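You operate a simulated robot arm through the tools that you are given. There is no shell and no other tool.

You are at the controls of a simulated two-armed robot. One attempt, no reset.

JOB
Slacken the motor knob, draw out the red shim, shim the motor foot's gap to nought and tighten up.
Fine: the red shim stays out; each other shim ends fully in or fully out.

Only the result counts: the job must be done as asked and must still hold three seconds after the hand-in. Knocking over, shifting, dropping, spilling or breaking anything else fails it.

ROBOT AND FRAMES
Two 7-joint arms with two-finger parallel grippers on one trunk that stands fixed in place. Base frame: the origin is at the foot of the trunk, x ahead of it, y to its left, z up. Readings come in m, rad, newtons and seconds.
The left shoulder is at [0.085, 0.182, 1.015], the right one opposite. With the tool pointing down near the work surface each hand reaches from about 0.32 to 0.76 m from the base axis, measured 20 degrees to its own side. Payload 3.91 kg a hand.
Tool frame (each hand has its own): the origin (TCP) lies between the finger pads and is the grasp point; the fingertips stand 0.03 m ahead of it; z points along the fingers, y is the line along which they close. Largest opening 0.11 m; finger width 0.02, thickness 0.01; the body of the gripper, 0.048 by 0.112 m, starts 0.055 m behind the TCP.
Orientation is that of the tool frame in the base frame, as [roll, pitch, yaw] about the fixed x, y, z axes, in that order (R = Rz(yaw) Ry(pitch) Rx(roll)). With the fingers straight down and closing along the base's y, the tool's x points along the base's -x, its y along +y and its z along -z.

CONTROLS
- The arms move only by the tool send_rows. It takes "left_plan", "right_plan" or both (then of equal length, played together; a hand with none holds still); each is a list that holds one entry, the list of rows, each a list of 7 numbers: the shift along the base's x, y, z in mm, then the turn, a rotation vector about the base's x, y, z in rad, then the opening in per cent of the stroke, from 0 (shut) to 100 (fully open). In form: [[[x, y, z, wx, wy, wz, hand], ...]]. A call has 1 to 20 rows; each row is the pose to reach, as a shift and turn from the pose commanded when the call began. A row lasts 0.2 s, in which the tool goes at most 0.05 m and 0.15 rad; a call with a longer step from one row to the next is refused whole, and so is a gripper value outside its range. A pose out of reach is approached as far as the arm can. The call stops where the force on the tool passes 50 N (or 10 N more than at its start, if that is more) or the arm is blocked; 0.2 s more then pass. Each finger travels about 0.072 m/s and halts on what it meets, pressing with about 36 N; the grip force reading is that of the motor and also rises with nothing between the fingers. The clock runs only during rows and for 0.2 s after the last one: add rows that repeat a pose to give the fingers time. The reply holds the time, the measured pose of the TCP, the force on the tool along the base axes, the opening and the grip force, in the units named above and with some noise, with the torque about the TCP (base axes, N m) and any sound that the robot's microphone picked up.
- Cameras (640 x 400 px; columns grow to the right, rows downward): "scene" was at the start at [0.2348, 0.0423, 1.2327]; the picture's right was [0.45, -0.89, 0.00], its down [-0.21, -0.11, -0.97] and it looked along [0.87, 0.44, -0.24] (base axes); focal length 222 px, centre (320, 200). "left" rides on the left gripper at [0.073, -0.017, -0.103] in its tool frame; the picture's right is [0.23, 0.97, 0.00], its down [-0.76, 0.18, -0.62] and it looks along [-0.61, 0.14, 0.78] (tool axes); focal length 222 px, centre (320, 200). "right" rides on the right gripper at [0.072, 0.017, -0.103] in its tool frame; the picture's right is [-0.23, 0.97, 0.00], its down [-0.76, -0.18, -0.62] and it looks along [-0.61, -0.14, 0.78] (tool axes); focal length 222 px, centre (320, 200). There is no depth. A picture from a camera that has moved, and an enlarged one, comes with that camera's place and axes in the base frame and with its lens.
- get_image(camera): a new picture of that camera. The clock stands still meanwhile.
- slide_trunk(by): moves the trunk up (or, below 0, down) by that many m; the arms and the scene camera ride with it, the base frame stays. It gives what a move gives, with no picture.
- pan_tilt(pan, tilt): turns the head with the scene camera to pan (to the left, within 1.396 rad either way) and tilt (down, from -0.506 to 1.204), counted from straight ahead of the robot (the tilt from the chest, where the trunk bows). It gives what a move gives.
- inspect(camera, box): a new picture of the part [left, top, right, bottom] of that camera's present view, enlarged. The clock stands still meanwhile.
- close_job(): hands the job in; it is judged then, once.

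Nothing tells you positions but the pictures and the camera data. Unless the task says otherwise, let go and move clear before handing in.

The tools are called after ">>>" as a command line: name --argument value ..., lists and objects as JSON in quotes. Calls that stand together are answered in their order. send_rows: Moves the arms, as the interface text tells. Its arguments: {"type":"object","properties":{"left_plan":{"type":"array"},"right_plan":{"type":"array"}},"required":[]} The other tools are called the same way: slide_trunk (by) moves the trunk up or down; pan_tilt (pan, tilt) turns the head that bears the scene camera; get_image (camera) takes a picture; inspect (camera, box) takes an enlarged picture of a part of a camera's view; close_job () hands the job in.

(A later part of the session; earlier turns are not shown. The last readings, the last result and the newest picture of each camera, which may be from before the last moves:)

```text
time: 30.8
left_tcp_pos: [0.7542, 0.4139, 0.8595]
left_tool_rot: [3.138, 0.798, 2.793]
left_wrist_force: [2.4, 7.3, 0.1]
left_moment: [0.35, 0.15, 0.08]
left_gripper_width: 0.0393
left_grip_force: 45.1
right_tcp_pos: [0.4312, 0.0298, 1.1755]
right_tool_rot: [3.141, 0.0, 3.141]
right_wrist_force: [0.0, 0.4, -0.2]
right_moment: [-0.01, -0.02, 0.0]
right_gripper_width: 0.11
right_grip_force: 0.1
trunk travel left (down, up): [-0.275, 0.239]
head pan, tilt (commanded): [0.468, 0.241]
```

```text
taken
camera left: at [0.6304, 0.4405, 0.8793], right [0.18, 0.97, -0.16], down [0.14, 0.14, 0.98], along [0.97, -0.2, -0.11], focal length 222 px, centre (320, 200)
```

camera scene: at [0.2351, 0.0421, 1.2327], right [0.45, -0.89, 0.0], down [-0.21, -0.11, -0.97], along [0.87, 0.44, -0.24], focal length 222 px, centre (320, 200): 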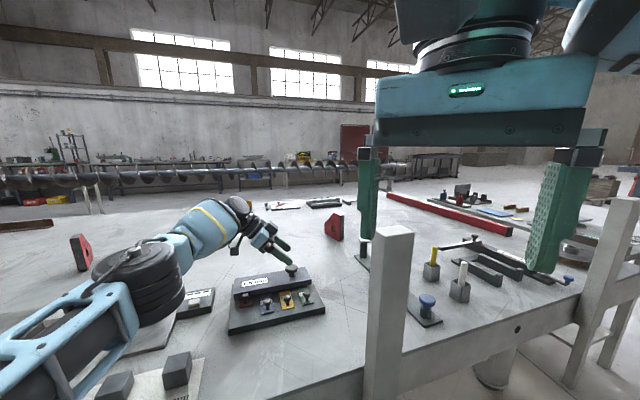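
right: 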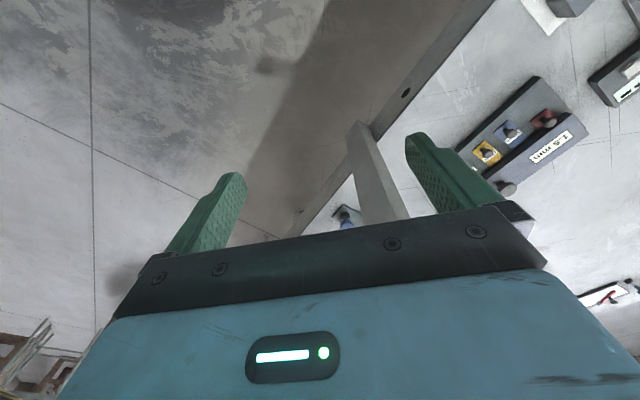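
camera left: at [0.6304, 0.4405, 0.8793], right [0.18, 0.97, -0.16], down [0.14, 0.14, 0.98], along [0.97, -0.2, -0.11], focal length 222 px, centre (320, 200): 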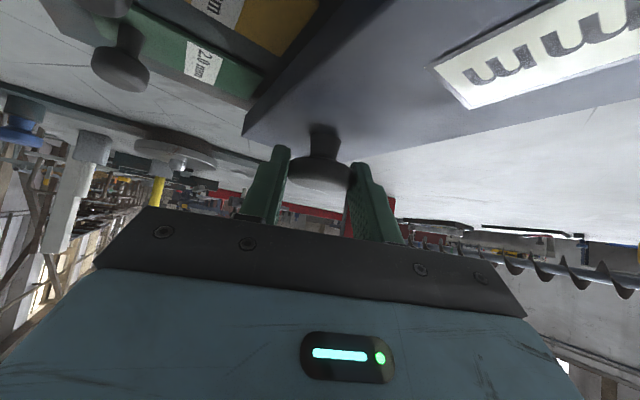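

Torque is very light, so the knob appears to turn freely with the grip. Continuing the stroke.

>>> send_rows --left_plan '[[[-0.28, -1.43, 0, 0, 0, 0.15, 0], [-0.34, -2.88, 0, 0, 0, 0.3, 0], [-0.18, -4.32, 0, 0, 0, 0.45, 0], [0.18, -5.72, 0, 0, 0, 0.6, 0], [0.76, -7.06, 0, 0, 0, 0.75, 0], [1.53, -8.29, 0, 0, 0, 0.9, 0], [2.47, -9.39, 0, 0, 0, 1.05, 0], [2.82, -9.73, 0, 0, 0, 1.1, 0]]]'

>>> get_image --camera "left"

>>> inspect --camera "scene" --box '[220, 220, 330, 310]'

```text
time: 32.6
left_tcp_pos: [0.7566, 0.4038, 0.8599]
left_tool_rot: [3.14, 0.803, -2.389]
left_wrist_force: [-9.0, 0.9, -1.2]
left_moment: [0.83, -0.69, 0.08]
left_gripper_width: 0.0394
left_grip_force: 44.7
right_tcp_pos: [0.43, 0.0293, 1.1754]
right_tool_rot: [3.141, 0.003, 3.141]
right_wrist_force: [-0.3, -1.3, -0.5]
right_moment: [0.02, -0.01, -0.01]
right_gripper_width: 0.11
right_grip_force: 0.0
trunk travel left (down, up): [-0.275, 0.239]
head pan, tilt (commanded): [0.468, 0.241]
```

```text
taken
camera left: at [0.6765, 0.3059, 0.8795], right [-0.78, 0.6, -0.16], down [-0.06, 0.18, 0.98], along [0.62, 0.78, -0.11], focal length 222 px, centre (320, 200)
```

left: 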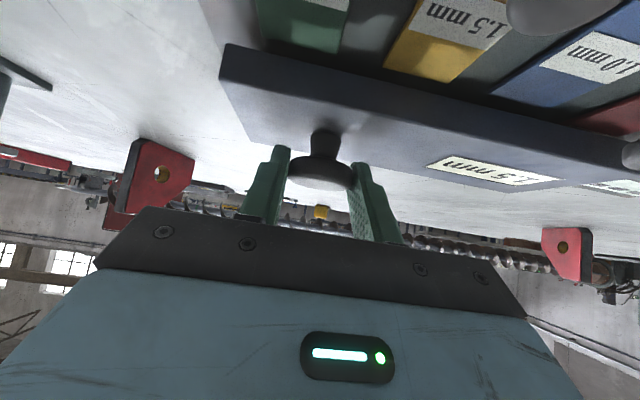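

```text
4.44 times, centred on (275, 265) of scene
camera zoom: at [0.234, 0.0422, 1.2328], right [0.45, -0.89, 0.0], down [-0.21, -0.11, -0.97], along [0.87, 0.44, -0.24], focal length 989 px, centre (520, -89)
```

zoom: 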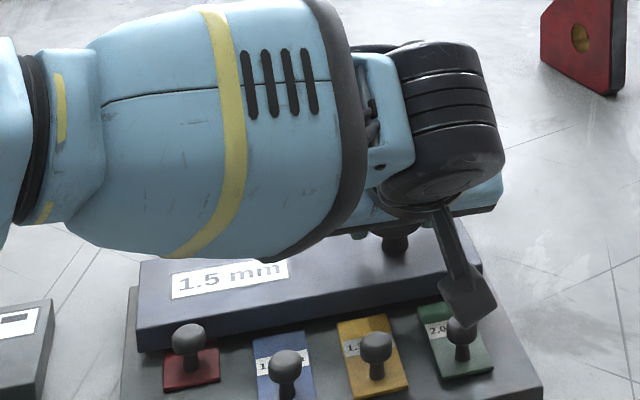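

The stroke of about 86° finished with little torque. I'll open, swing back around the knob at the same height, re-grip and make a second stroke.

>>> send_rows --left_plan '[[[0, 0, 0, 0, 0, 0, 40], [0, 0, 0, 0, 0, 0, 70], [0, 0, 0, 0, 0, 0, 70], [-0.93, 0.98, 0, 0, 0, -0.14, 70], [-1.72, 2.08, 0, 0, 0, -0.28, 70], [-2.35, 3.28, 0, 0, 0, -0.42, 70], [-2.81, 4.56, 0, 0, 0, -0.56, 70], [-3.08, 5.88, 0, 0, 0, -0.7, 70], [-3.16, 7.24, 0, 0, 0, -0.84, 70], [-3.06, 8.59, 0, 0, 0, -0.98, 70], [-2.76, 9.91, 0, 0, 0, -1.12, 70], [-2.29, 11.18, 0, 0, 0, -1.26, 70], [-1.64, 12.37, 0, 0, 0, -1.4, 70], [-1.08, 13.16, 0, 0, 0, -1.5, 70], [-1.08, 13.16, 0, 0, 0, -1.5, 70]]]'

>>> inspect --camera "scene" --box '[220, 220, 330, 310]'

>>> get_image --camera "left"

```text
time: 35.8
left_tcp_pos: [0.7553, 0.4162, 0.86]
left_tool_rot: [3.142, 0.801, 2.392]
left_wrist_force: [0.0, 0.4, -0.4]
left_moment: [0.0, 0.03, 0.01]
left_gripper_width: 0.077
left_grip_force: 0.0
right_tcp_pos: [0.4302, 0.0297, 1.1748]
right_tool_rot: [3.141, 0.002, 3.14]
right_wrist_force: [-0.4, 0.6, -0.7]
right_moment: [-0.02, 0.0, -0.03]
right_gripper_width: 0.1097
right_grip_force: 0.0
trunk travel left (down, up): [-0.275, 0.239]
head pan, tilt (commanded): [0.468, 0.241]
```

```text
4.44 times, centred on (275, 265) of scene
camera zoom: at [0.2347, 0.0424, 1.2327], right [0.45, -0.89, 0.0], down [-0.21, -0.11, -0.97], along [0.87, 0.44, -0.24], focal length 989 px, centre (520, -89)
```

zoom: 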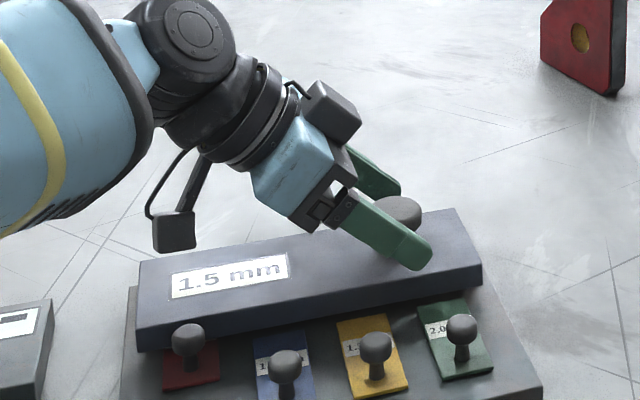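

```text
taken
camera left: at [0.6516, 0.4888, 0.8801], right [0.55, 0.82, -0.16], down [0.18, 0.07, 0.98], along [0.82, -0.57, -0.11], focal length 222 px, centre (320, 200)
```

left: 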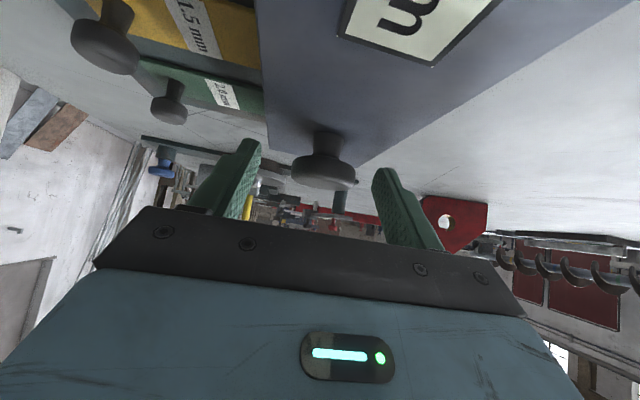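

>>> send_rows --left_plan '[[[1, 1, 0, 0, 0, 0, 45], [1, 1, 0, 0, 0, 0, 20], [1, 1, 0, 0, 0, 0, 0], [1, 1, 0, 0, 0, 0, 0], [0.09, 0.01, 0, 0, 0, 0.14, 0], [-0.68, -1.1, 0, 0, 0, 0.28, 0], [-1.28, -2.3, 0, 0, 0, 0.42, 0], [-1.71, -3.58, 0, 0, 0, 0.56, 0], [-1.96, -4.9, 0, 0, 0, 0.7, 0], [-2.02, -6.24, 0, 0, 0, 0.84, 0], [-1.89, -7.58, 0, 0, 0, 0.98, 0], [-1.58, -8.89, 0, 0, 0, 1.12, 0], [-1.08, -10.14, 0, 0, 0, 1.26, 0], [-0.42, -11.31, 0, 0, 0, 1.4, 0], [0.15, -12.09, 0, 0, 0, 1.5, 0]]]'

>>> get_image --camera "left"

```text
time: 39.0
left_tcp_pos: [0.7568, 0.404, 0.8609]
left_tool_rot: [3.141, 0.803, -2.389]
left_wrist_force: [2.9, -4.1, 4.4]
left_moment: [-0.06, -0.15, -0.84]
left_gripper_width: 0.0395
left_grip_force: 44.9
right_tcp_pos: [0.4297, 0.0283, 1.1755]
right_tool_rot: [3.141, -0.001, 3.141]
right_wrist_force: [-0.1, -1.0, 0.6]
right_moment: [0.02, -0.02, -0.01]
right_gripper_width: 0.1099
right_grip_force: 0.0
trunk travel left (down, up): [-0.275, 0.239]
head pan, tilt (commanded): [0.468, 0.241]
```

```text
taken
camera left: at [0.6763, 0.3064, 0.8804], right [-0.78, 0.6, -0.16], down [-0.06, 0.19, 0.98], along [0.62, 0.78, -0.11], focal length 222 px, centre (320, 200)
```

left: 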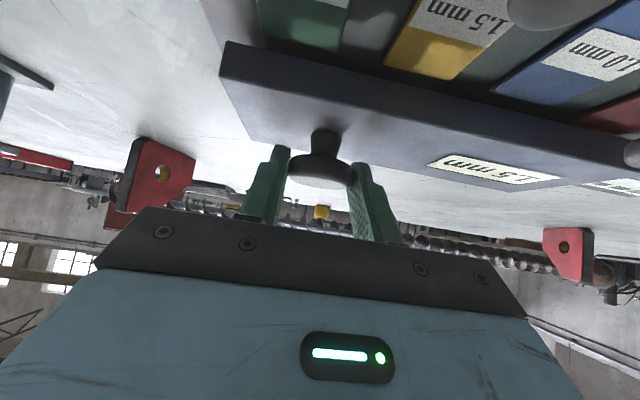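

The torque has risen to about −0.84 N·m near the end, so the knob has met its slack end stop. I'll let go and lift clear, then look at the foot.

>>> send_rows --left_plan '[[[0, 0, 0, 0, 0, 0, 40], [0, 0, 0, 0, 0, 0, 70], [0, 0, 0, 0, 0, 0, 70], [0, 0, 20, 0, 0, 0, 70], [-5, 0, 50, 0, 0, 0, 70], [-20, 0, 90, 0, 0, 0, 70], [-40, 0, 120, 0, 0, 0, 70], [-40, 0, 120, 0, 0, 0, 70]]]'

>>> inspect --camera "scene" --box '[220, 240, 340, 340]'

>>> inspect --camera "scene" --box '[225, 285, 275, 315]'

```text
time: 40.8
left_tcp_pos: [0.7138, 0.4033, 0.9802]
left_tool_rot: [3.141, 0.802, -2.388]
left_wrist_force: [0.2, 0.6, -0.6]
left_moment: [-0.04, 0.01, 0.05]
left_gripper_width: 0.0771
left_grip_force: 0.0
right_tcp_pos: [0.4304, 0.0299, 1.1761]
right_tool_rot: [3.141, 0.001, 3.141]
right_wrist_force: [0.6, 0.2, -0.4]
right_moment: [0.0, -0.02, 0.01]
right_gripper_width: 0.1099
right_grip_force: 0.1
trunk travel left (down, up): [-0.275, 0.239]
head pan, tilt (commanded): [0.468, 0.241]
```

```text
4.00 times, centred on (280, 290) of scene
camera zoom: at [0.2352, 0.0424, 1.2326], right [0.45, -0.89, 0.0], down [-0.21, -0.11, -0.97], along [0.87, 0.44, -0.24], focal length 890 px, centre (480, -160)
```

zoom: 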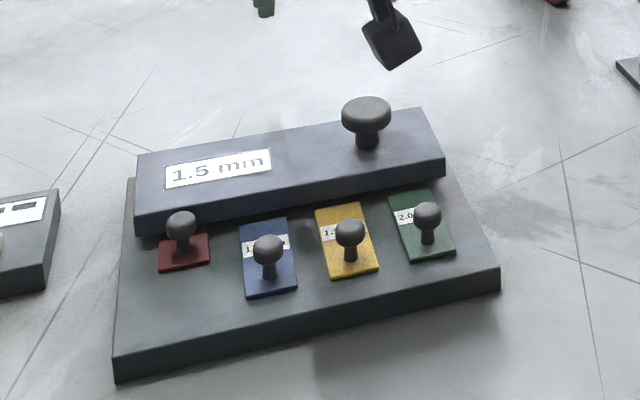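

```text
12.80 times, centred on (250, 300) of scene
camera zoom: at [0.2352, 0.0424, 1.2326], right [0.45, -0.89, 0.0], down [-0.21, -0.11, -0.97], along [0.87, 0.44, -0.24], focal length 2848 px, centre (1216, -1080)
```

zoom: 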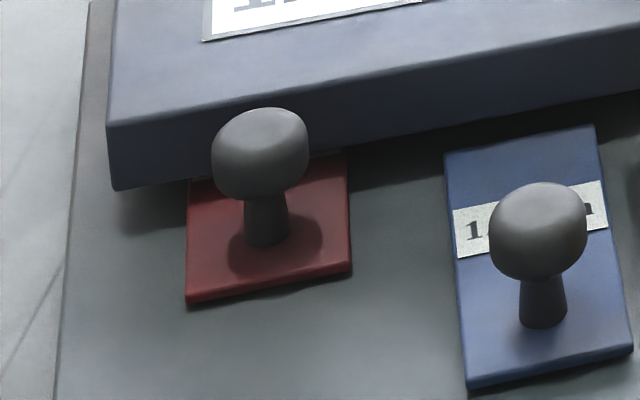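

Label still shows 1.5 mm and the red shim is under the bar. Next I'll straighten the left hand (its fingers closing along the bar) and go above the red handle at about (0.62, 0.47).

>>> send_rows --left_plan '[[[-20, 12, 0, -0.0735, 0.0783, 0, 65], [-45, 28, 0, -0.147, 0.1566, 0, 60], [-70, 45, 0, -0.2205, 0.2349, 0, 55], [-90, 60, -5, -0.294, 0.3132, 0, 50], [-96, 64, -15, -0.3675, 0.3915, 0, 45], [-96, 64, -25, -0.441, 0.4698, 0, 40], [-96, 64, -35, -0.5134, 0.5468, 0, 40], [-96, 64, -45, -0.5134, 0.5468, 0, 40], [-96, 64, -45, -0.5134, 0.5468, 0, 40]]]'

>>> get_image --camera "left"

```text
time: 42.8
left_tcp_pos: [0.6208, 0.468, 0.9361]
left_tool_rot: [3.14, 0.052, -2.388]
left_wrist_force: [-0.3, -0.3, 0.6]
left_moment: [0.03, 0.02, 0.0]
left_gripper_width: 0.0441
left_grip_force: 0.0
right_tcp_pos: [0.4295, 0.0286, 1.1758]
right_tool_rot: [-3.141, 0.001, -3.141]
right_wrist_force: [-0.3, -0.1, -0.4]
right_moment: [-0.04, -0.03, 0.0]
right_gripper_width: 0.11
right_grip_force: 0.1
trunk travel left (down, up): [-0.275, 0.239]
head pan, tilt (commanded): [0.468, 0.241]
```

```text
taken
camera left: at [0.5741, 0.4032, 1.0349], right [-0.83, 0.56, -0.01], down [0.41, 0.63, 0.66], along [0.37, 0.54, -0.75], focal length 222 px, centre (320, 200)
```

left: 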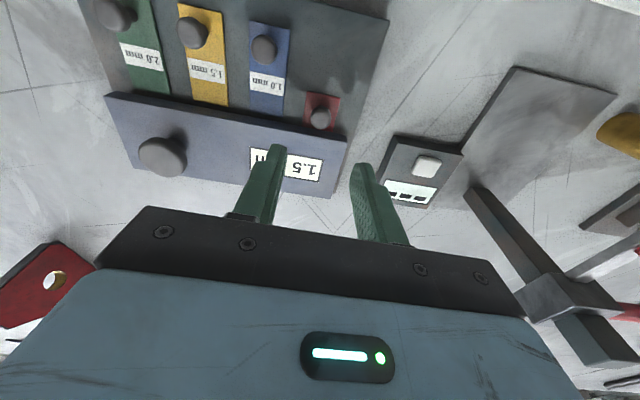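

>>> inspect --camera "left" --box '[90, 0, 370, 200]'

>>> inspect --camera "left" --box '[280, 80, 360, 140]'

```text
2.00 times, centred on (230, 100) of left
camera zoom: at [0.5741, 0.4032, 1.0349], right [-0.83, 0.56, -0.01], down [0.41, 0.63, 0.66], along [0.37, 0.54, -0.75], focal length 444 px, centre (500, 400)
```

zoom: 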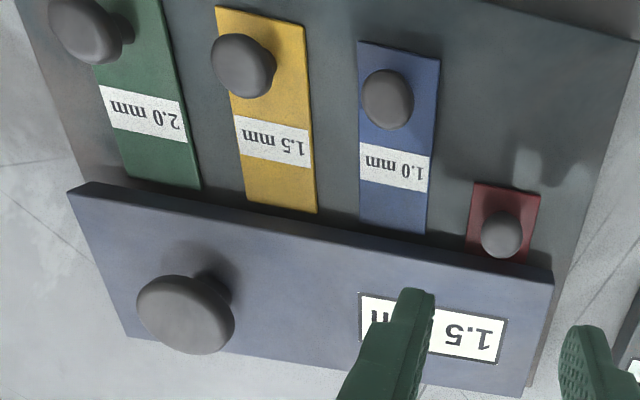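

```text
6.67 times, centred on (320, 110) of left
camera zoom: at [0.5741, 0.4032, 1.0349], right [-0.83, 0.56, -0.01], down [0.41, 0.63, 0.66], along [0.37, 0.54, -0.75], focal length 1481 px, centre (320, 800)
```

zoom: 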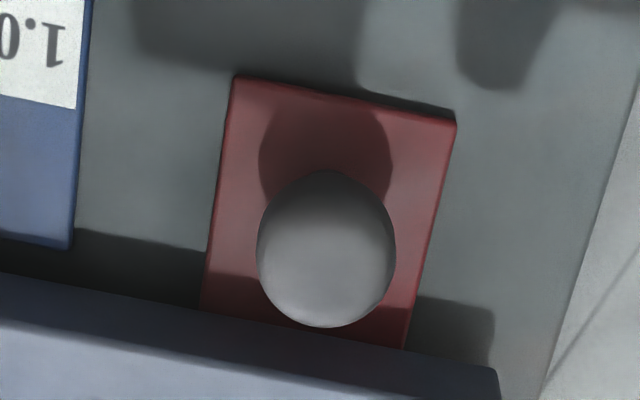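

Labels confirmed: blue 1.0, yellow 1.5, green 2.0. The red ball handle is at (0.6207, 0.4702), with about 15 mm to the bar face; I'll descend around it with the fingers set slightly back.

>>> send_rows --left_plan '[[[-2.9, -1.8, -20, 0, 0, 0.02, 40], [-2.9, -1.8, -45, 0, 0, 0.02, 40], [-2.9, -1.8, -70, 0, 0, 0.02, 40], [-2.9, -1.8, -85, 0, 0, 0.02, 40], [-2.9, -1.8, -96, 0, 0, 0.02, 40], [-2.9, -1.8, -96, 0, 0, 0.02, 40]]]'

>>> get_image --camera "left"

>>> inspect --camera "scene" --box '[210, 240, 330, 340]'

```text
time: 44.2
left_tcp_pos: [0.6167, 0.4652, 0.837]
left_tool_rot: [-3.141, 0.051, -2.368]
left_wrist_force: [0.7, 0.4, 1.0]
left_moment: [0.01, 0.0, -0.01]
left_gripper_width: 0.0438
left_grip_force: 0.1
right_tcp_pos: [0.4306, 0.0293, 1.1756]
right_tool_rot: [-3.141, -0.001, 3.141]
right_wrist_force: [-0.1, -0.1, 0.8]
right_moment: [0.0, 0.03, 0.02]
right_gripper_width: 0.11
right_grip_force: 0.0
trunk travel left (down, up): [-0.275, 0.239]
head pan, tilt (commanded): [0.468, 0.241]
```

```text
taken
camera left: at [0.5727, 0.4008, 0.9379], right [-0.84, 0.54, -0.01], down [0.4, 0.64, 0.66], along [0.36, 0.55, -0.75], focal length 222 px, centre (320, 200)
```

left: 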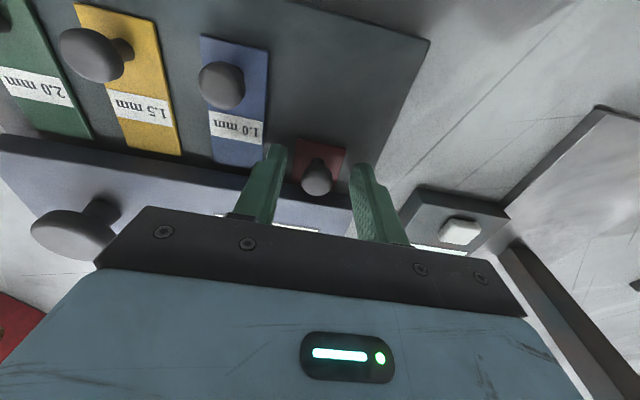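

```text
4.00 times, centred on (270, 290) of scene
camera zoom: at [0.2348, 0.0422, 1.2327], right [0.45, -0.89, 0.0], down [-0.21, -0.11, -0.97], along [0.87, 0.44, -0.24], focal length 890 px, centre (520, -160)
```

zoom: 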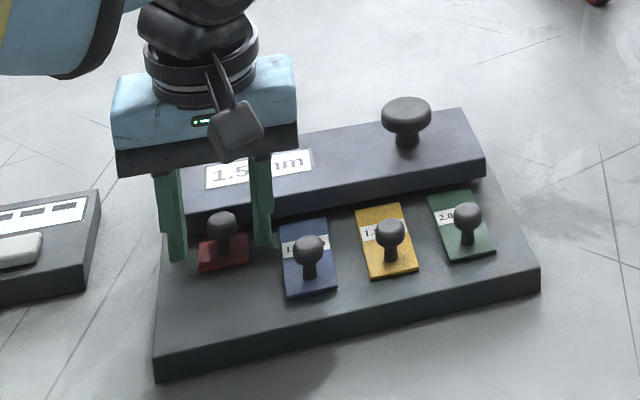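

The red handle is between the fingers. Closing on it.

>>> send_rows --left_plan '[[[0, 0, 0, 0, 0, 0, 20], [0, 0, 0, 0, 0, 0, 0], [0, 0, 0, 0, 0, 0, 0], [0, 0, 0, 0, 0, 0, 0]]]'

>>> get_image --camera "left"

```text
time: 45.2
left_tcp_pos: [0.6178, 0.4663, 0.8364]
left_tool_rot: [3.141, 0.052, -2.37]
left_wrist_force: [2.8, -3.9, -1.4]
left_moment: [-0.11, -0.1, -0.06]
left_gripper_width: 0.0185
left_grip_force: 45.3
right_tcp_pos: [0.4317, 0.029, 1.1752]
right_tool_rot: [-3.141, 0.0, -3.141]
right_wrist_force: [-0.2, 0.5, -0.4]
right_moment: [0.01, -0.02, 0.03]
right_gripper_width: 0.1102
right_grip_force: 0.2
trunk travel left (down, up): [-0.275, 0.239]
head pan, tilt (commanded): [0.468, 0.241]
```

```text
taken
camera left: at [0.5733, 0.4002, 0.938], right [-0.84, 0.54, -0.01], down [0.4, 0.64, 0.66], along [0.36, 0.55, -0.75], focal length 222 px, centre (320, 200)
```

left: 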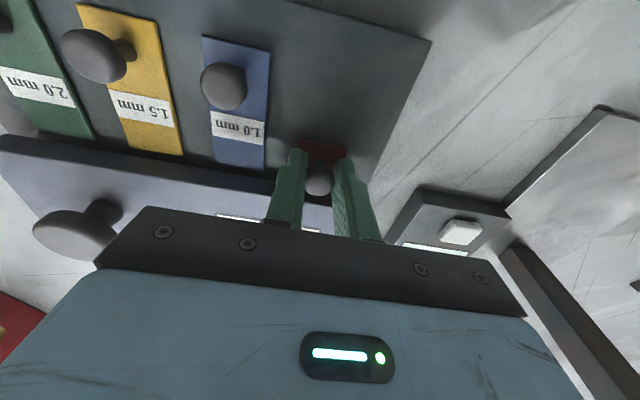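

Gripped (18.5 mm). Drawing the red shim outward, first 20 mm.

>>> send_rows --left_plan '[[[-3.6, -3.5, 0, 0, 0, 0, 0], [-7.1, -7, 0, 0, 0, 0, 0], [-10.7, -10.5, 0, 0, 0, 0, 0], [-14.3, -14, 0, 0, 0, 0, 0]]]'

>>> get_image --camera "left"

```text
time: 46.2
left_tcp_pos: [0.603, 0.4518, 0.8384]
left_tool_rot: [3.14, 0.047, -2.369]
left_wrist_force: [6.3, -6.2, -6.4]
left_moment: [0.01, -0.23, -0.07]
left_gripper_width: 0.0182
left_grip_force: 45.2
right_tcp_pos: [0.4323, 0.0298, 1.1757]
right_tool_rot: [3.141, 0.0, 3.141]
right_wrist_force: [0.1, -0.1, -0.4]
right_moment: [-0.02, 0.01, 0.04]
right_gripper_width: 0.11
right_grip_force: 0.1
trunk travel left (down, up): [-0.275, 0.239]
head pan, tilt (commanded): [0.468, 0.241]
```

```text
taken
camera left: at [0.5592, 0.3857, 0.9381], right [-0.84, 0.54, -0.01], down [0.4, 0.64, 0.66], along [0.36, 0.55, -0.75], focal length 222 px, centre (320, 200)
```

left: 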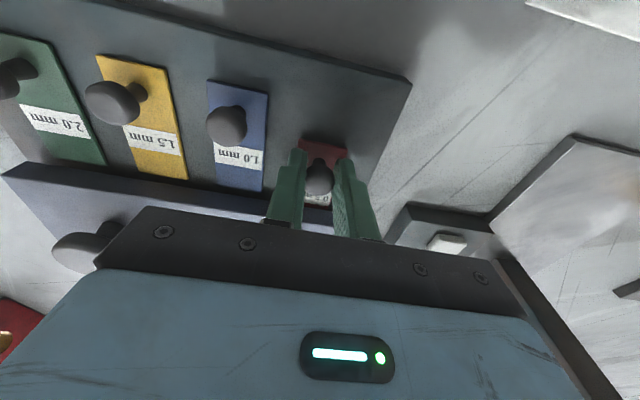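

The red shim is sliding out. Continuing.

>>> send_rows --left_plan '[[[-3.6, -3.5, 0, 0, 0, 0, 0], [-7.1, -7, 0, 0, 0, 0, 0], [-10.7, -10.5, 0, 0, 0, 0, 0], [-14.3, -14, 0, 0, 0, 0, 0]]]'

>>> get_image --camera "left"

>>> inspect --camera "scene" --box '[210, 240, 330, 340]'

```text
time: 47.2
left_tcp_pos: [0.5899, 0.438, 0.8381]
left_tool_rot: [3.141, 0.05, -2.371]
left_wrist_force: [8.1, -8.0, -4.8]
left_moment: [-0.1, -0.2, -0.06]
left_gripper_width: 0.0186
left_grip_force: 45.1
right_tcp_pos: [0.4317, 0.0281, 1.1763]
right_tool_rot: [-3.141, 0.0, 3.141]
right_wrist_force: [0.1, 0.6, 0.1]
right_moment: [-0.01, -0.02, -0.01]
right_gripper_width: 0.11
right_grip_force: 0.1
trunk travel left (down, up): [-0.275, 0.239]
head pan, tilt (commanded): [0.468, 0.241]
```

```text
taken
camera left: at [0.5448, 0.3717, 0.938], right [-0.84, 0.54, -0.01], down [0.4, 0.64, 0.66], along [0.36, 0.55, -0.75], focal length 222 px, centre (320, 200)
```

left: 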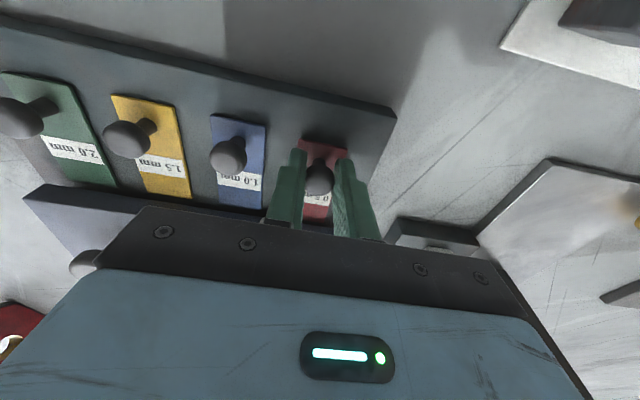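

```text
4.00 times, centred on (270, 290) of scene
camera zoom: at [0.236, 0.0417, 1.2325], right [0.45, -0.89, 0.0], down [-0.21, -0.11, -0.97], along [0.87, 0.44, -0.24], focal length 890 px, centre (520, -160)
```

zoom: 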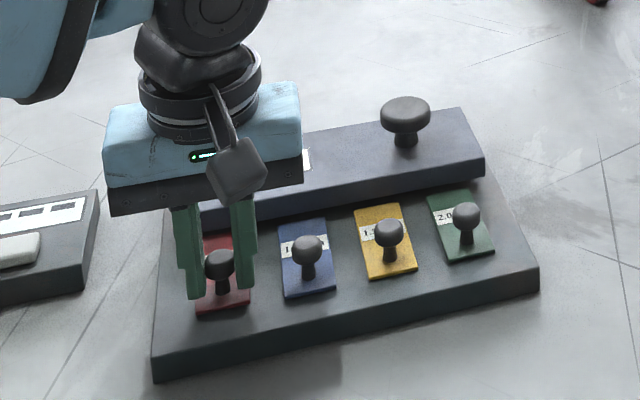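

It's almost level with the other drawn-out shims; I'll pull the last few millimetres gently until the stop.

>>> send_rows --left_plan '[[[-1.4, -1.4, 0, 0, 0, 0, 0], [-2.9, -2.8, 0, 0, 0, 0, 0]]]'

```text
time: 47.8
left_tcp_pos: [0.5869, 0.436, 0.8377]
left_tool_rot: [3.141, 0.05, -2.371]
left_wrist_force: [9.2, -8.8, -8.0]
left_moment: [0.2, -0.5, -0.09]
left_gripper_width: 0.0187
left_grip_force: 44.7
right_tcp_pos: [0.4322, 0.0277, 1.1754]
right_tool_rot: [-3.141, 0.0, 3.141]
right_wrist_force: [-0.6, 0.7, 0.2]
right_moment: [0.0, 0.01, 0.0]
right_gripper_width: 0.11
right_grip_force: 0.0
trunk travel left (down, up): [-0.275, 0.239]
head pan, tilt (commanded): [0.468, 0.241]
```

>>> send_rows --left_plan '[[[-1.4, -1.4, 0, 0, 0, 0, 0], [-2.1, -2.1, 0, 0, 0, 0, 0]]]'

>>> get_image --camera "left"

```text
time: 48.4
left_tcp_pos: [0.586, 0.4345, 0.8382]
left_tool_rot: [3.141, 0.052, -2.368]
left_wrist_force: [19.3, 1.2, -5.1]
left_moment: [-0.4, 0.12, -0.03]
left_gripper_width: 0.0186
left_grip_force: 45.5
right_tcp_pos: [0.4336, 0.0309, 1.1749]
right_tool_rot: [3.142, -0.003, 3.141]
right_wrist_force: [0.3, 0.1, -0.2]
right_moment: [0.0, -0.02, -0.01]
right_gripper_width: 0.1097
right_grip_force: 0.1
trunk travel left (down, up): [-0.275, 0.239]
head pan, tilt (commanded): [0.468, 0.241]
```

```text
taken
camera left: at [0.5416, 0.3683, 0.9379], right [-0.84, 0.54, -0.01], down [0.4, 0.64, 0.66], along [0.36, 0.55, -0.75], focal length 222 px, centre (320, 200)
```

left: 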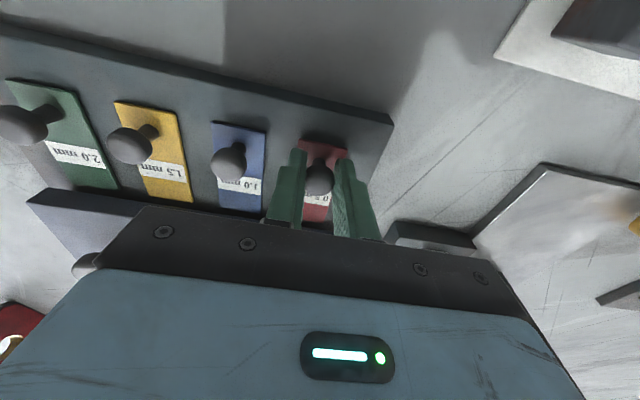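

The pull force rose sharply — the red shim is at its outer stop. Releasing and lifting to look.

>>> send_rows --left_plan '[[[0, 0, 0, 0, 0, 0, 20], [0, 0, 0, 0, 0, 0, 35], [0, 0, 0, 0, 0, 0, 40], [0, 0, 20, 0, 0, 0, 40], [0, 0, 50, 0, 0, 0, 40], [0, 0, 90, 0, 0, 0, 40], [-20, -20, 130, 0, 0, 0, 40], [-30, -30, 140, 0, 0, 0, 40], [-30, -30, 140, 0, 0, 0, 40]]]'

>>> get_image --camera "left"

>>> inspect --camera "scene" --box '[220, 250, 340, 340]'

```text
time: 50.4
left_tcp_pos: [0.5538, 0.4039, 0.9784]
left_tool_rot: [-3.141, 0.049, -2.369]
left_wrist_force: [0.3, 0.0, 1.3]
left_moment: [0.0, 0.0, 0.02]
left_gripper_width: 0.0442
left_grip_force: 0.1
right_tcp_pos: [0.4303, 0.0299, 1.1761]
right_tool_rot: [-3.141, 0.001, 3.141]
right_wrist_force: [-0.3, 0.6, -0.6]
right_moment: [-0.02, 0.01, -0.02]
right_gripper_width: 0.11
right_grip_force: 0.0
trunk travel left (down, up): [-0.275, 0.239]
head pan, tilt (commanded): [0.468, 0.241]
```

```text
taken
camera left: at [0.5098, 0.3372, 1.0785], right [-0.84, 0.54, -0.01], down [0.4, 0.64, 0.66], along [0.36, 0.55, -0.75], focal length 222 px, centre (320, 200)
```

left: 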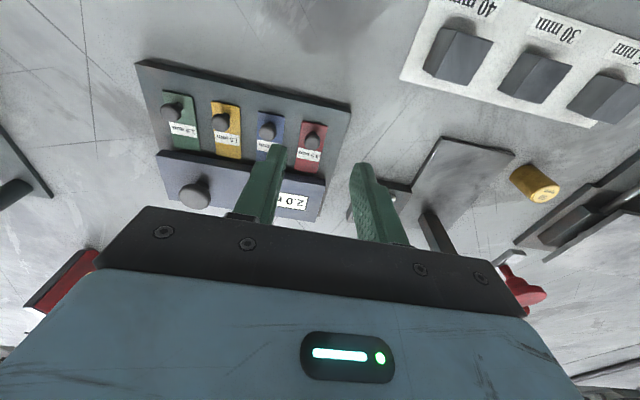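

```text
4.44 times, centred on (280, 295) of scene
camera zoom: at [0.2348, 0.0422, 1.2327], right [0.45, -0.89, 0.0], down [-0.21, -0.11, -0.97], along [0.87, 0.44, -0.24], focal length 989 px, centre (498, -222)
```

zoom: 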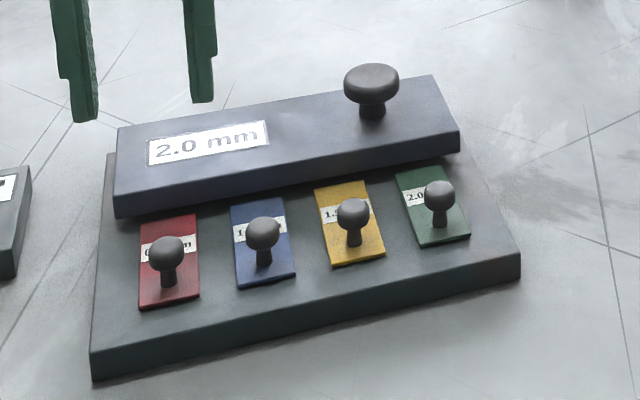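

The foot reads live: now 2.0 mm with red (0.5 mm) out, so green (2.0 mm) alone closes the gap. I'll close the fingers, go behind the green handle on its outer side, and push it in.

>>> send_rows --left_plan '[[[24, -22, -5, 0.0349, -0.0358, 0, 20], [48, -45, -12, 0.0698, -0.0716, 0, 0], [72, -67, -20, 0.1047, -0.1074, 0, 0], [97, -90, -30, 0.1396, -0.1432, 0, 0], [120.7, -112.4, -48, 0.1745, -0.179, 0, 0], [120.7, -112.4, -48, 0.1745, -0.179, 0, 0]]]'

>>> get_image --camera "left"

>>> get_image --camera "scene"

```text
time: 51.8
left_tcp_pos: [0.6729, 0.2922, 0.9315]
left_tool_rot: [-3.141, 0.302, -2.364]
left_wrist_force: [0.2, 0.1, -0.3]
left_moment: [0.0, 0.0, -0.02]
left_gripper_width: 0.0001
left_grip_force: 35.7
right_tcp_pos: [0.4294, 0.0298, 1.1761]
right_tool_rot: [3.142, 0.001, -3.141]
right_wrist_force: [-0.8, -0.5, -0.4]
right_moment: [-0.01, -0.03, 0.01]
right_gripper_width: 0.1099
right_grip_force: 0.0
trunk travel left (down, up): [-0.275, 0.239]
head pan, tilt (commanded): [0.468, 0.241]
```

```text
taken
camera left: at [0.6136, 0.211, 1.0087], right [-0.84, 0.54, -0.07], down [0.26, 0.51, 0.82], along [0.48, 0.67, -0.57], focal length 222 px, centre (320, 200)
```

left: 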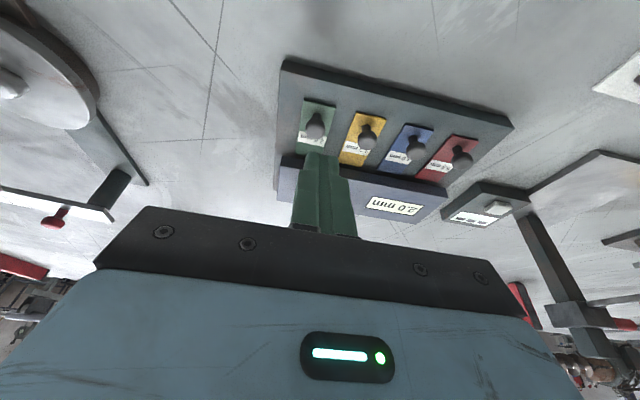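

```text
taken
camera scene: at [0.2337, 0.042, 1.233], right [0.45, -0.89, 0.0], down [-0.21, -0.11, -0.97], along [0.87, 0.44, -0.24], focal length 222 px, centre (320, 200)
```

scene: 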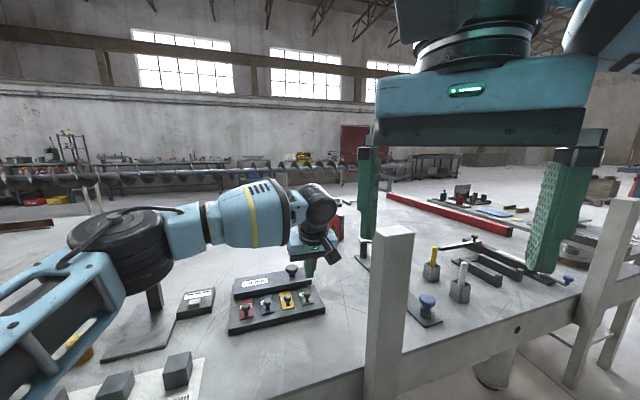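

>>> inspect --camera "left" --box '[280, 80, 400, 220]'

>>> inspect --camera "scene" --box '[250, 220, 350, 320]'

```text
2.86 times, centred on (340, 150) of left
camera zoom: at [0.6136, 0.211, 1.0087], right [-0.84, 0.54, -0.07], down [0.26, 0.51, 0.82], along [0.48, 0.67, -0.57], focal length 635 px, centre (263, 343)
```

zoom: 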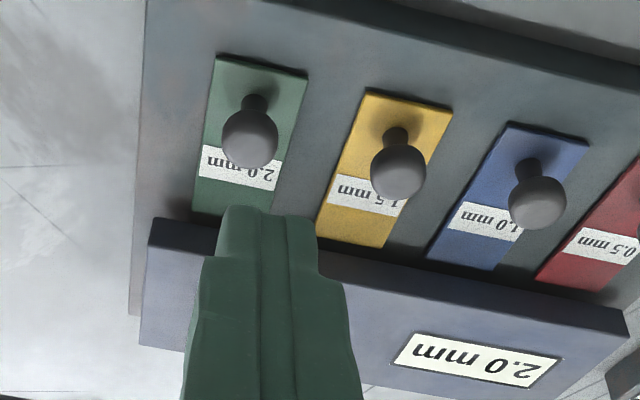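

```text
4.00 times, centred on (300, 270) of scene
camera zoom: at [0.2337, 0.042, 1.233], right [0.45, -0.89, 0.0], down [-0.21, -0.11, -0.97], along [0.87, 0.44, -0.24], focal length 890 px, centre (400, -80)
```

zoom: 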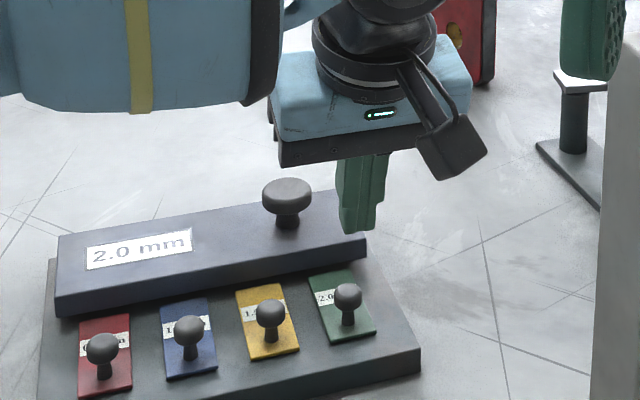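

Green ball confirmed at (0.7054, 0.322). Descending behind it.

>>> send_rows --left_plan '[[[1.4, -1.4, -25, 0, 0, 0, 0], [1.4, -1.4, -50, 0, 0, 0, 0], [1.4, -1.4, -70, 0, 0, 0, 0], [1.4, -1.4, -82, 0, 0, 0, 0], [1.4, -1.4, -82, 0, 0, 0, 0]]]'

>>> get_image --camera "left"

>>> inspect --camera "scene" --box '[250, 220, 350, 320]'

```text
time: 53.0
left_tcp_pos: [0.6746, 0.289, 0.8481]
left_tool_rot: [3.141, 0.302, -2.368]
left_wrist_force: [0.3, -0.2, 0.1]
left_moment: [0.02, -0.02, 0.0]
left_gripper_width: 0.0001
left_grip_force: 36.4
right_tcp_pos: [0.431, 0.0298, 1.1753]
right_tool_rot: [-3.141, -0.001, 3.141]
right_wrist_force: [0.4, -0.8, 0.3]
right_moment: [-0.01, 0.0, -0.01]
right_gripper_width: 0.1103
right_grip_force: 0.2
trunk travel left (down, up): [-0.275, 0.239]
head pan, tilt (commanded): [0.468, 0.241]
```

```text
taken
camera left: at [0.6141, 0.2077, 0.9259], right [-0.84, 0.55, -0.07], down [0.26, 0.51, 0.82], along [0.48, 0.67, -0.57], focal length 222 px, centre (320, 200)
```

left: 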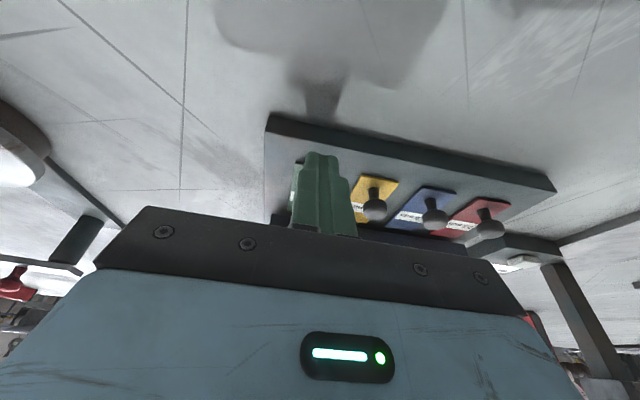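

```text
4.00 times, centred on (300, 270) of scene
camera zoom: at [0.2348, 0.0423, 1.2327], right [0.45, -0.89, 0.0], down [-0.21, -0.11, -0.97], along [0.87, 0.44, -0.24], focal length 890 px, centre (400, -80)
```

zoom: 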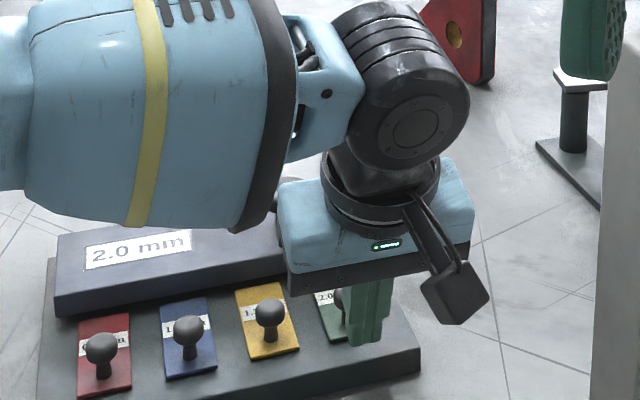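

Finger is behind the green handle with clearance to the plate. Pushing inward along the slide direction.

>>> send_rows --left_plan '[[[3.6, 3.5, 0, 0, 0, 0, 0], [7.1, 7, 0, 0, 0, 0, 0], [10.7, 10.5, 0, 0, 0, 0, 0], [14.3, 14, 0, 0, 0, 0, 0], [17.9, 17.5, 0, 0, 0, 0, 0], [21.4, 21, 0, 0, 0, 0, 0]]]'

>>> get_image --camera "left"

>>> inspect --camera "scene" --box '[250, 220, 350, 320]'

```text
time: 54.4
left_tcp_pos: [0.6959, 0.314, 0.85]
left_tool_rot: [3.141, 0.302, -2.369]
left_wrist_force: [-0.3, -0.3, 0.1]
left_moment: [-0.01, 0.01, -0.01]
left_gripper_width: 0.0001
left_grip_force: 36.3
left hand out of reach, approached as far as the arm can: row 6
right_tcp_pos: [0.4307, 0.0286, 1.175]
right_tool_rot: [-3.141, -0.001, 3.141]
right_wrist_force: [0.2, 1.0, 0.4]
right_moment: [0.01, 0.02, -0.05]
right_gripper_width: 0.1099
right_grip_force: 0.0
trunk travel left (down, up): [-0.275, 0.239]
head pan, tilt (commanded): [0.468, 0.241]
```

```text
taken
camera left: at [0.636, 0.2325, 0.9262], right [-0.84, 0.55, -0.07], down [0.26, 0.51, 0.82], along [0.48, 0.67, -0.57], focal length 222 px, centre (320, 200)
```

left: 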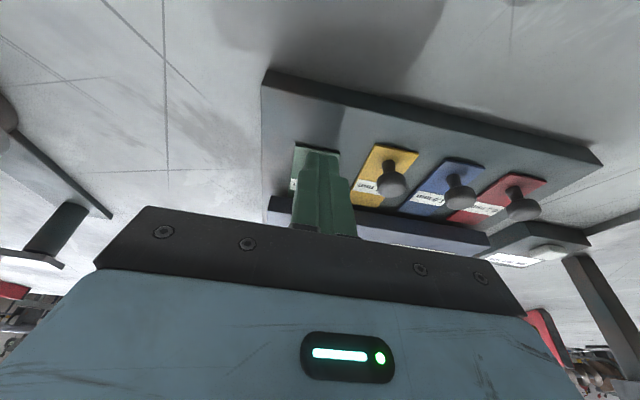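

```text
4.00 times, centred on (300, 270) of scene
camera zoom: at [0.2348, 0.0423, 1.2327], right [0.45, -0.89, 0.0], down [-0.21, -0.11, -0.97], along [0.87, 0.44, -0.24], focal length 890 px, centre (400, -80)
```

zoom: 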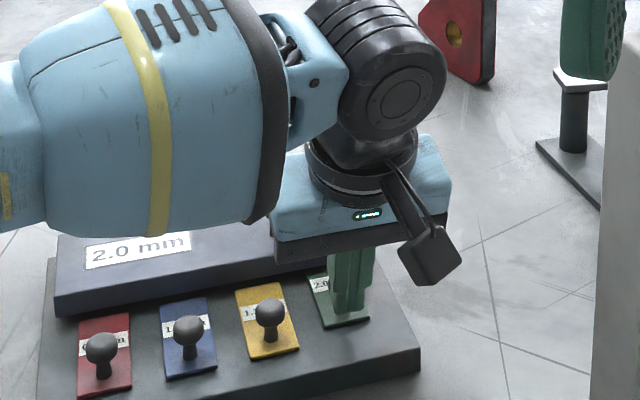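

The handle moves with practically no force, but this posture is running out of reach. I'll back off slightly, tilt further outward, and resume the push.

>>> send_rows --left_plan '[[[-7.1, -7, 6, 0, 0, 0, 0], [-14.3, -14, 15, 0.07, -0.0716, 0, 0], [-14.3, -14, 20, 0.14, -0.1432, 0, 0], [-14.3, -14, 20, 0.21, -0.2148, 0, 0], [-14.3, -14, 15, 0.279, -0.2864, 0, 0], [-14.3, -14, 5, 0.279, -0.2864, 0, 0], [-14.3, -14, -8, 0.279, -0.2864, 0, 0], [-14.3, -14, -8, 0.279, -0.2864, 0, 0]]]'

>>> get_image --camera "left"

>>> inspect --camera "scene" --box '[250, 220, 350, 320]'

```text
time: 56.2
left_tcp_pos: [0.6826, 0.2997, 0.8411]
left_tool_rot: [3.141, 0.701, -2.369]
left_wrist_force: [0.4, -0.4, 0.3]
left_moment: [0.0, 0.03, 0.0]
left_gripper_width: 0.0
left_grip_force: 36.1
right_tcp_pos: [0.4304, 0.0297, 1.1764]
right_tool_rot: [3.141, 0.003, 3.141]
right_wrist_force: [-0.1, -0.1, 0.1]
right_moment: [0.0, -0.01, -0.04]
right_gripper_width: 0.1101
right_grip_force: 0.1
trunk travel left (down, up): [-0.275, 0.239]
head pan, tilt (commanded): [0.468, 0.241]
```

```text
taken
camera left: at [0.6065, 0.2025, 0.8737], right [-0.8, 0.58, -0.15], down [0.0, 0.25, 0.97], along [0.59, 0.78, -0.21], focal length 222 px, centre (320, 200)
```

left: 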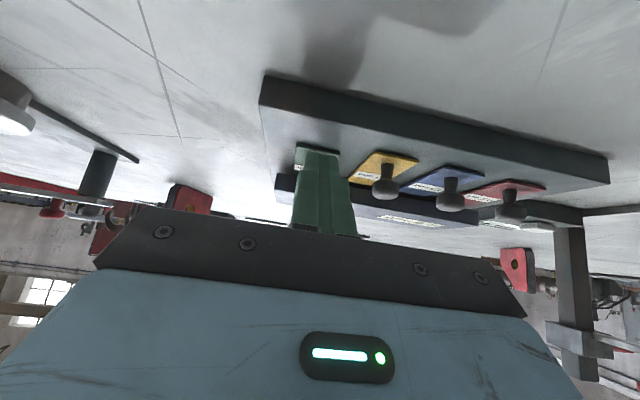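

```text
4.00 times, centred on (300, 270) of scene
camera zoom: at [0.2347, 0.0422, 1.2327], right [0.45, -0.89, 0.0], down [-0.21, -0.11, -0.97], along [0.87, 0.44, -0.24], focal length 890 px, centre (400, -80)
```

zoom: 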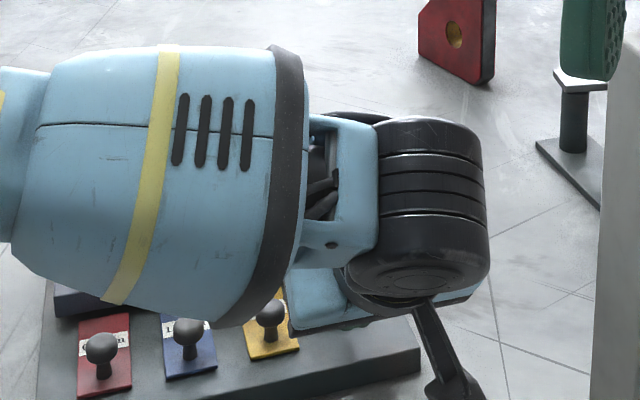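

>>> send_rows --left_plan '[[[3.6, 3.5, 0, 0, 0, 0, 0], [7.1, 7, 0, 0, 0, 0, 0], [10.7, 10.5, 0, 0, 0, 0, 0], [14.3, 14, 0, 0, 0, 0, 0], [17.9, 17.5, 0, 0, 0, 0, 0], [21.4, 21, 0, 0, 0, 0, 0], [25, 24.5, 0, 0, 0, 0, 0]]]'

>>> get_image --camera "left"

```text
time: 57.8
left_tcp_pos: [0.7076, 0.3265, 0.8409]
left_tool_rot: [-3.141, 0.701, -2.368]
left_wrist_force: [-0.2, -1.0, 0.5]
left_moment: [0.0, -0.02, 0.01]
left_gripper_width: 0.0
left_grip_force: 35.7
right_tcp_pos: [0.4315, 0.0303, 1.1759]
right_tool_rot: [3.141, 0.0, 3.141]
right_wrist_force: [0.2, 0.1, -0.3]
right_moment: [-0.02, 0.0, 0.01]
right_gripper_width: 0.1099
right_grip_force: 0.1
trunk travel left (down, up): [-0.275, 0.239]
head pan, tilt (commanded): [0.468, 0.241]
```

```text
taken
camera left: at [0.6315, 0.229, 0.8733], right [-0.8, 0.58, -0.15], down [0.0, 0.25, 0.97], along [0.59, 0.78, -0.21], focal length 222 px, centre (320, 200)
```

left: 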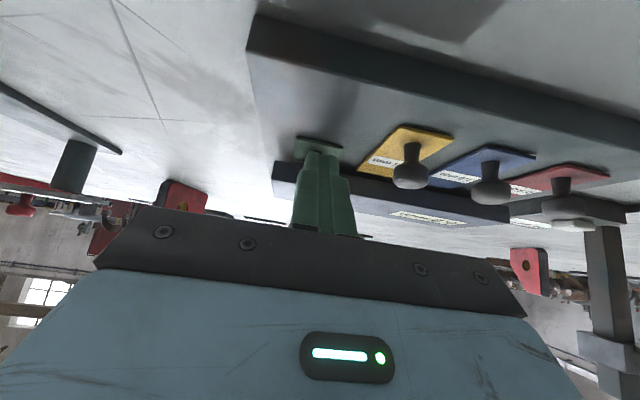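

Green is nearly in. Pushing the last millimetres slowly until the stop.

>>> send_rows --left_plan '[[[1.4, 1.4, 0, 0, 0, 0, 0], [2.9, 2.8, 0, 0, 0, 0, 0], [3.6, 3.5, 0, 0, 0, 0, 0]]]'

>>> send_rows --left_plan '[[[0.7, 0.7, 0, 0, 0, 0, 0], [1.4, 1.4, 0, 0, 0, 0, 0], [2.1, 2.1, 0, 0, 0, 0, 0]]]'

```text
time: 58.6
left_tcp_pos: [0.7112, 0.3282, 0.8414]
left_tool_rot: [-3.141, 0.702, -2.367]
left_wrist_force: [-0.1, -0.3, 0.2]
left_moment: [-0.04, 0.0, 0.03]
left_gripper_width: 0.0001
left_grip_force: 36.0
right_tcp_pos: [0.4306, 0.0292, 1.176]
right_tool_rot: [-3.141, 0.0, 3.141]
right_wrist_force: [-0.8, 0.7, 0.5]
right_moment: [-0.02, 0.04, 0.01]
right_gripper_width: 0.1099
right_grip_force: 0.0
trunk travel left (down, up): [-0.275, 0.239]
head pan, tilt (commanded): [0.468, 0.241]
```

```text
time: 59.4
left_tcp_pos: [0.7118, 0.3301, 0.8398]
left_tool_rot: [-3.141, 0.7, -2.369]
left_wrist_force: [-9.1, -4.3, 0.5]
left_moment: [-0.11, 0.04, 0.13]
left_gripper_width: 0.0004
left_grip_force: 36.2
right_tcp_pos: [0.4293, 0.0291, 1.1764]
right_tool_rot: [-3.141, 0.001, -3.141]
right_wrist_force: [1.1, 0.2, -0.2]
right_moment: [0.01, 0.01, 0.0]
right_gripper_width: 0.1101
right_grip_force: 0.0
trunk travel left (down, up): [-0.275, 0.239]
head pan, tilt (commanded): [0.468, 0.241]
```

Resistance of about 10 N has appeared: the inner stop. One more millimetre to seat it, then back away and lift.

>>> send_rows --left_plan '[[[0.7, 0.7, 0, 0, 0, 0, 0], [0.7, 0.7, 0, 0, 0, 0, 0]]]'

>>> send_rows --left_plan '[[[-7.1, -7, 0, 0, 0, 0, 0], [-14.3, -14, 5, 0, 0, 0, 0], [-21.4, -21, 25, 0, 0, 0, 0], [-28, -28, 55, 0, 0, 0, 0], [-35, -35, 90, 0, 0, 0, 0], [-35, -35, 110, 0, 0, 0, 0], [-35, -35, 110, 0, 0, 0, 0]]]'

>>> inspect --camera "scene" --box '[220, 240, 340, 340]'

>>> get_image --camera "left"

```text
time: 60.0
left_tcp_pos: [0.7122, 0.3303, 0.8403]
left_tool_rot: [-3.141, 0.699, -2.37]
left_wrist_force: [-17.3, -9.5, -1.4]
left_moment: [-0.17, 0.24, 0.1]
left_gripper_width: 0.0
left_grip_force: 36.0
right_tcp_pos: [0.43, 0.0286, 1.1771]
right_tool_rot: [-3.141, 0.001, -3.14]
right_wrist_force: [0.0, -0.2, -0.8]
right_moment: [0.0, 0.0, 0.01]
right_gripper_width: 0.11
right_grip_force: 0.1
trunk travel left (down, up): [-0.275, 0.239]
head pan, tilt (commanded): [0.468, 0.241]
```

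```text
time: 61.6
left_tcp_pos: [0.6783, 0.2959, 0.9509]
left_tool_rot: [-3.141, 0.702, -2.368]
left_wrist_force: [0.7, 0.2, -0.3]
left_moment: [-0.02, -0.02, -0.03]
left_gripper_width: 0.0
left_grip_force: 35.4
right_tcp_pos: [0.4306, 0.0291, 1.1759]
right_tool_rot: [3.14, 0.0, 3.14]
right_wrist_force: [0.9, 0.7, 0.1]
right_moment: [0.02, -0.02, 0.04]
right_gripper_width: 0.1103
right_grip_force: 0.0
trunk travel left (down, up): [-0.275, 0.239]
head pan, tilt (commanded): [0.468, 0.241]
```

```text
4.00 times, centred on (280, 290) of scene
camera zoom: at [0.2348, 0.0423, 1.2327], right [0.45, -0.89, 0.0], down [-0.21, -0.11, -0.97], along [0.87, 0.44, -0.24], focal length 890 px, centre (480, -160)
```

zoom: 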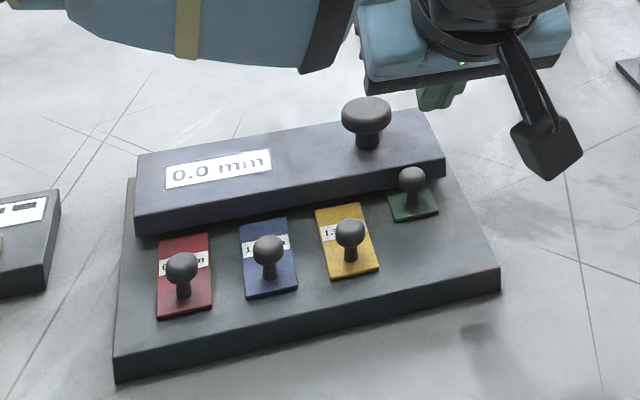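

```text
taken
camera left: at [0.6015, 0.1978, 0.9827], right [-0.8, 0.58, -0.15], down [0.0, 0.25, 0.97], along [0.59, 0.78, -0.21], focal length 222 px, centre (320, 200)
```

left: 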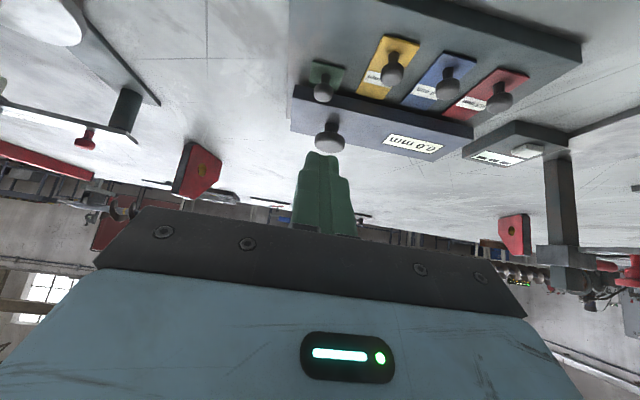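

The foot now reads 0.0 mm with only green in. Now I'll return to the foot knob with the 46° tilt at the far end of the swing (ψ≈0.75) ready to tighten clockwise.

>>> send_rows --left_plan '[[[15, 20, 0, 0.03, -0.03, -0.01, 30], [30, 42, 0, 0.05, -0.05, -0.02, 50], [48, 66, -5, 0.07, -0.0716, -0.0236, 70], [64, 88, -12, 0.07, -0.0716, -0.0236, 70], [78, 108, -20, 0.07, -0.0716, -0.0236, 70], [78, 108, -20, 0.07, -0.0716, -0.0236, 70]]]'

>>> get_image --camera "left"

```text
time: 63.0
left_tcp_pos: [0.7545, 0.4045, 0.9306]
left_tool_rot: [3.14, 0.801, -2.396]
left_wrist_force: [-0.3, 0.6, -0.3]
left_moment: [0.02, -0.01, 0.05]
left_gripper_width: 0.077
left_grip_force: 0.0
right_tcp_pos: [0.4307, 0.0292, 1.1751]
right_tool_rot: [-3.141, 0.003, 3.141]
right_wrist_force: [0.5, -0.2, -0.2]
right_moment: [0.02, 0.0, 0.0]
right_gripper_width: 0.1101
right_grip_force: 0.1
trunk travel left (down, up): [-0.275, 0.239]
head pan, tilt (commanded): [0.468, 0.241]
```

```text
taken
camera left: at [0.6745, 0.3076, 0.9504], right [-0.78, 0.61, -0.16], down [-0.06, 0.18, 0.98], along [0.62, 0.77, -0.11], focal length 222 px, centre (320, 200)
```

left: 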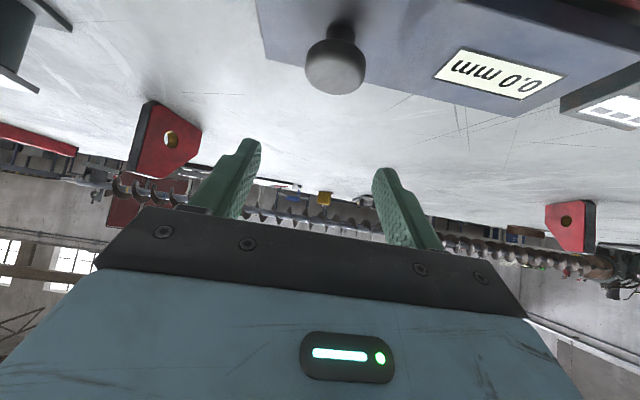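

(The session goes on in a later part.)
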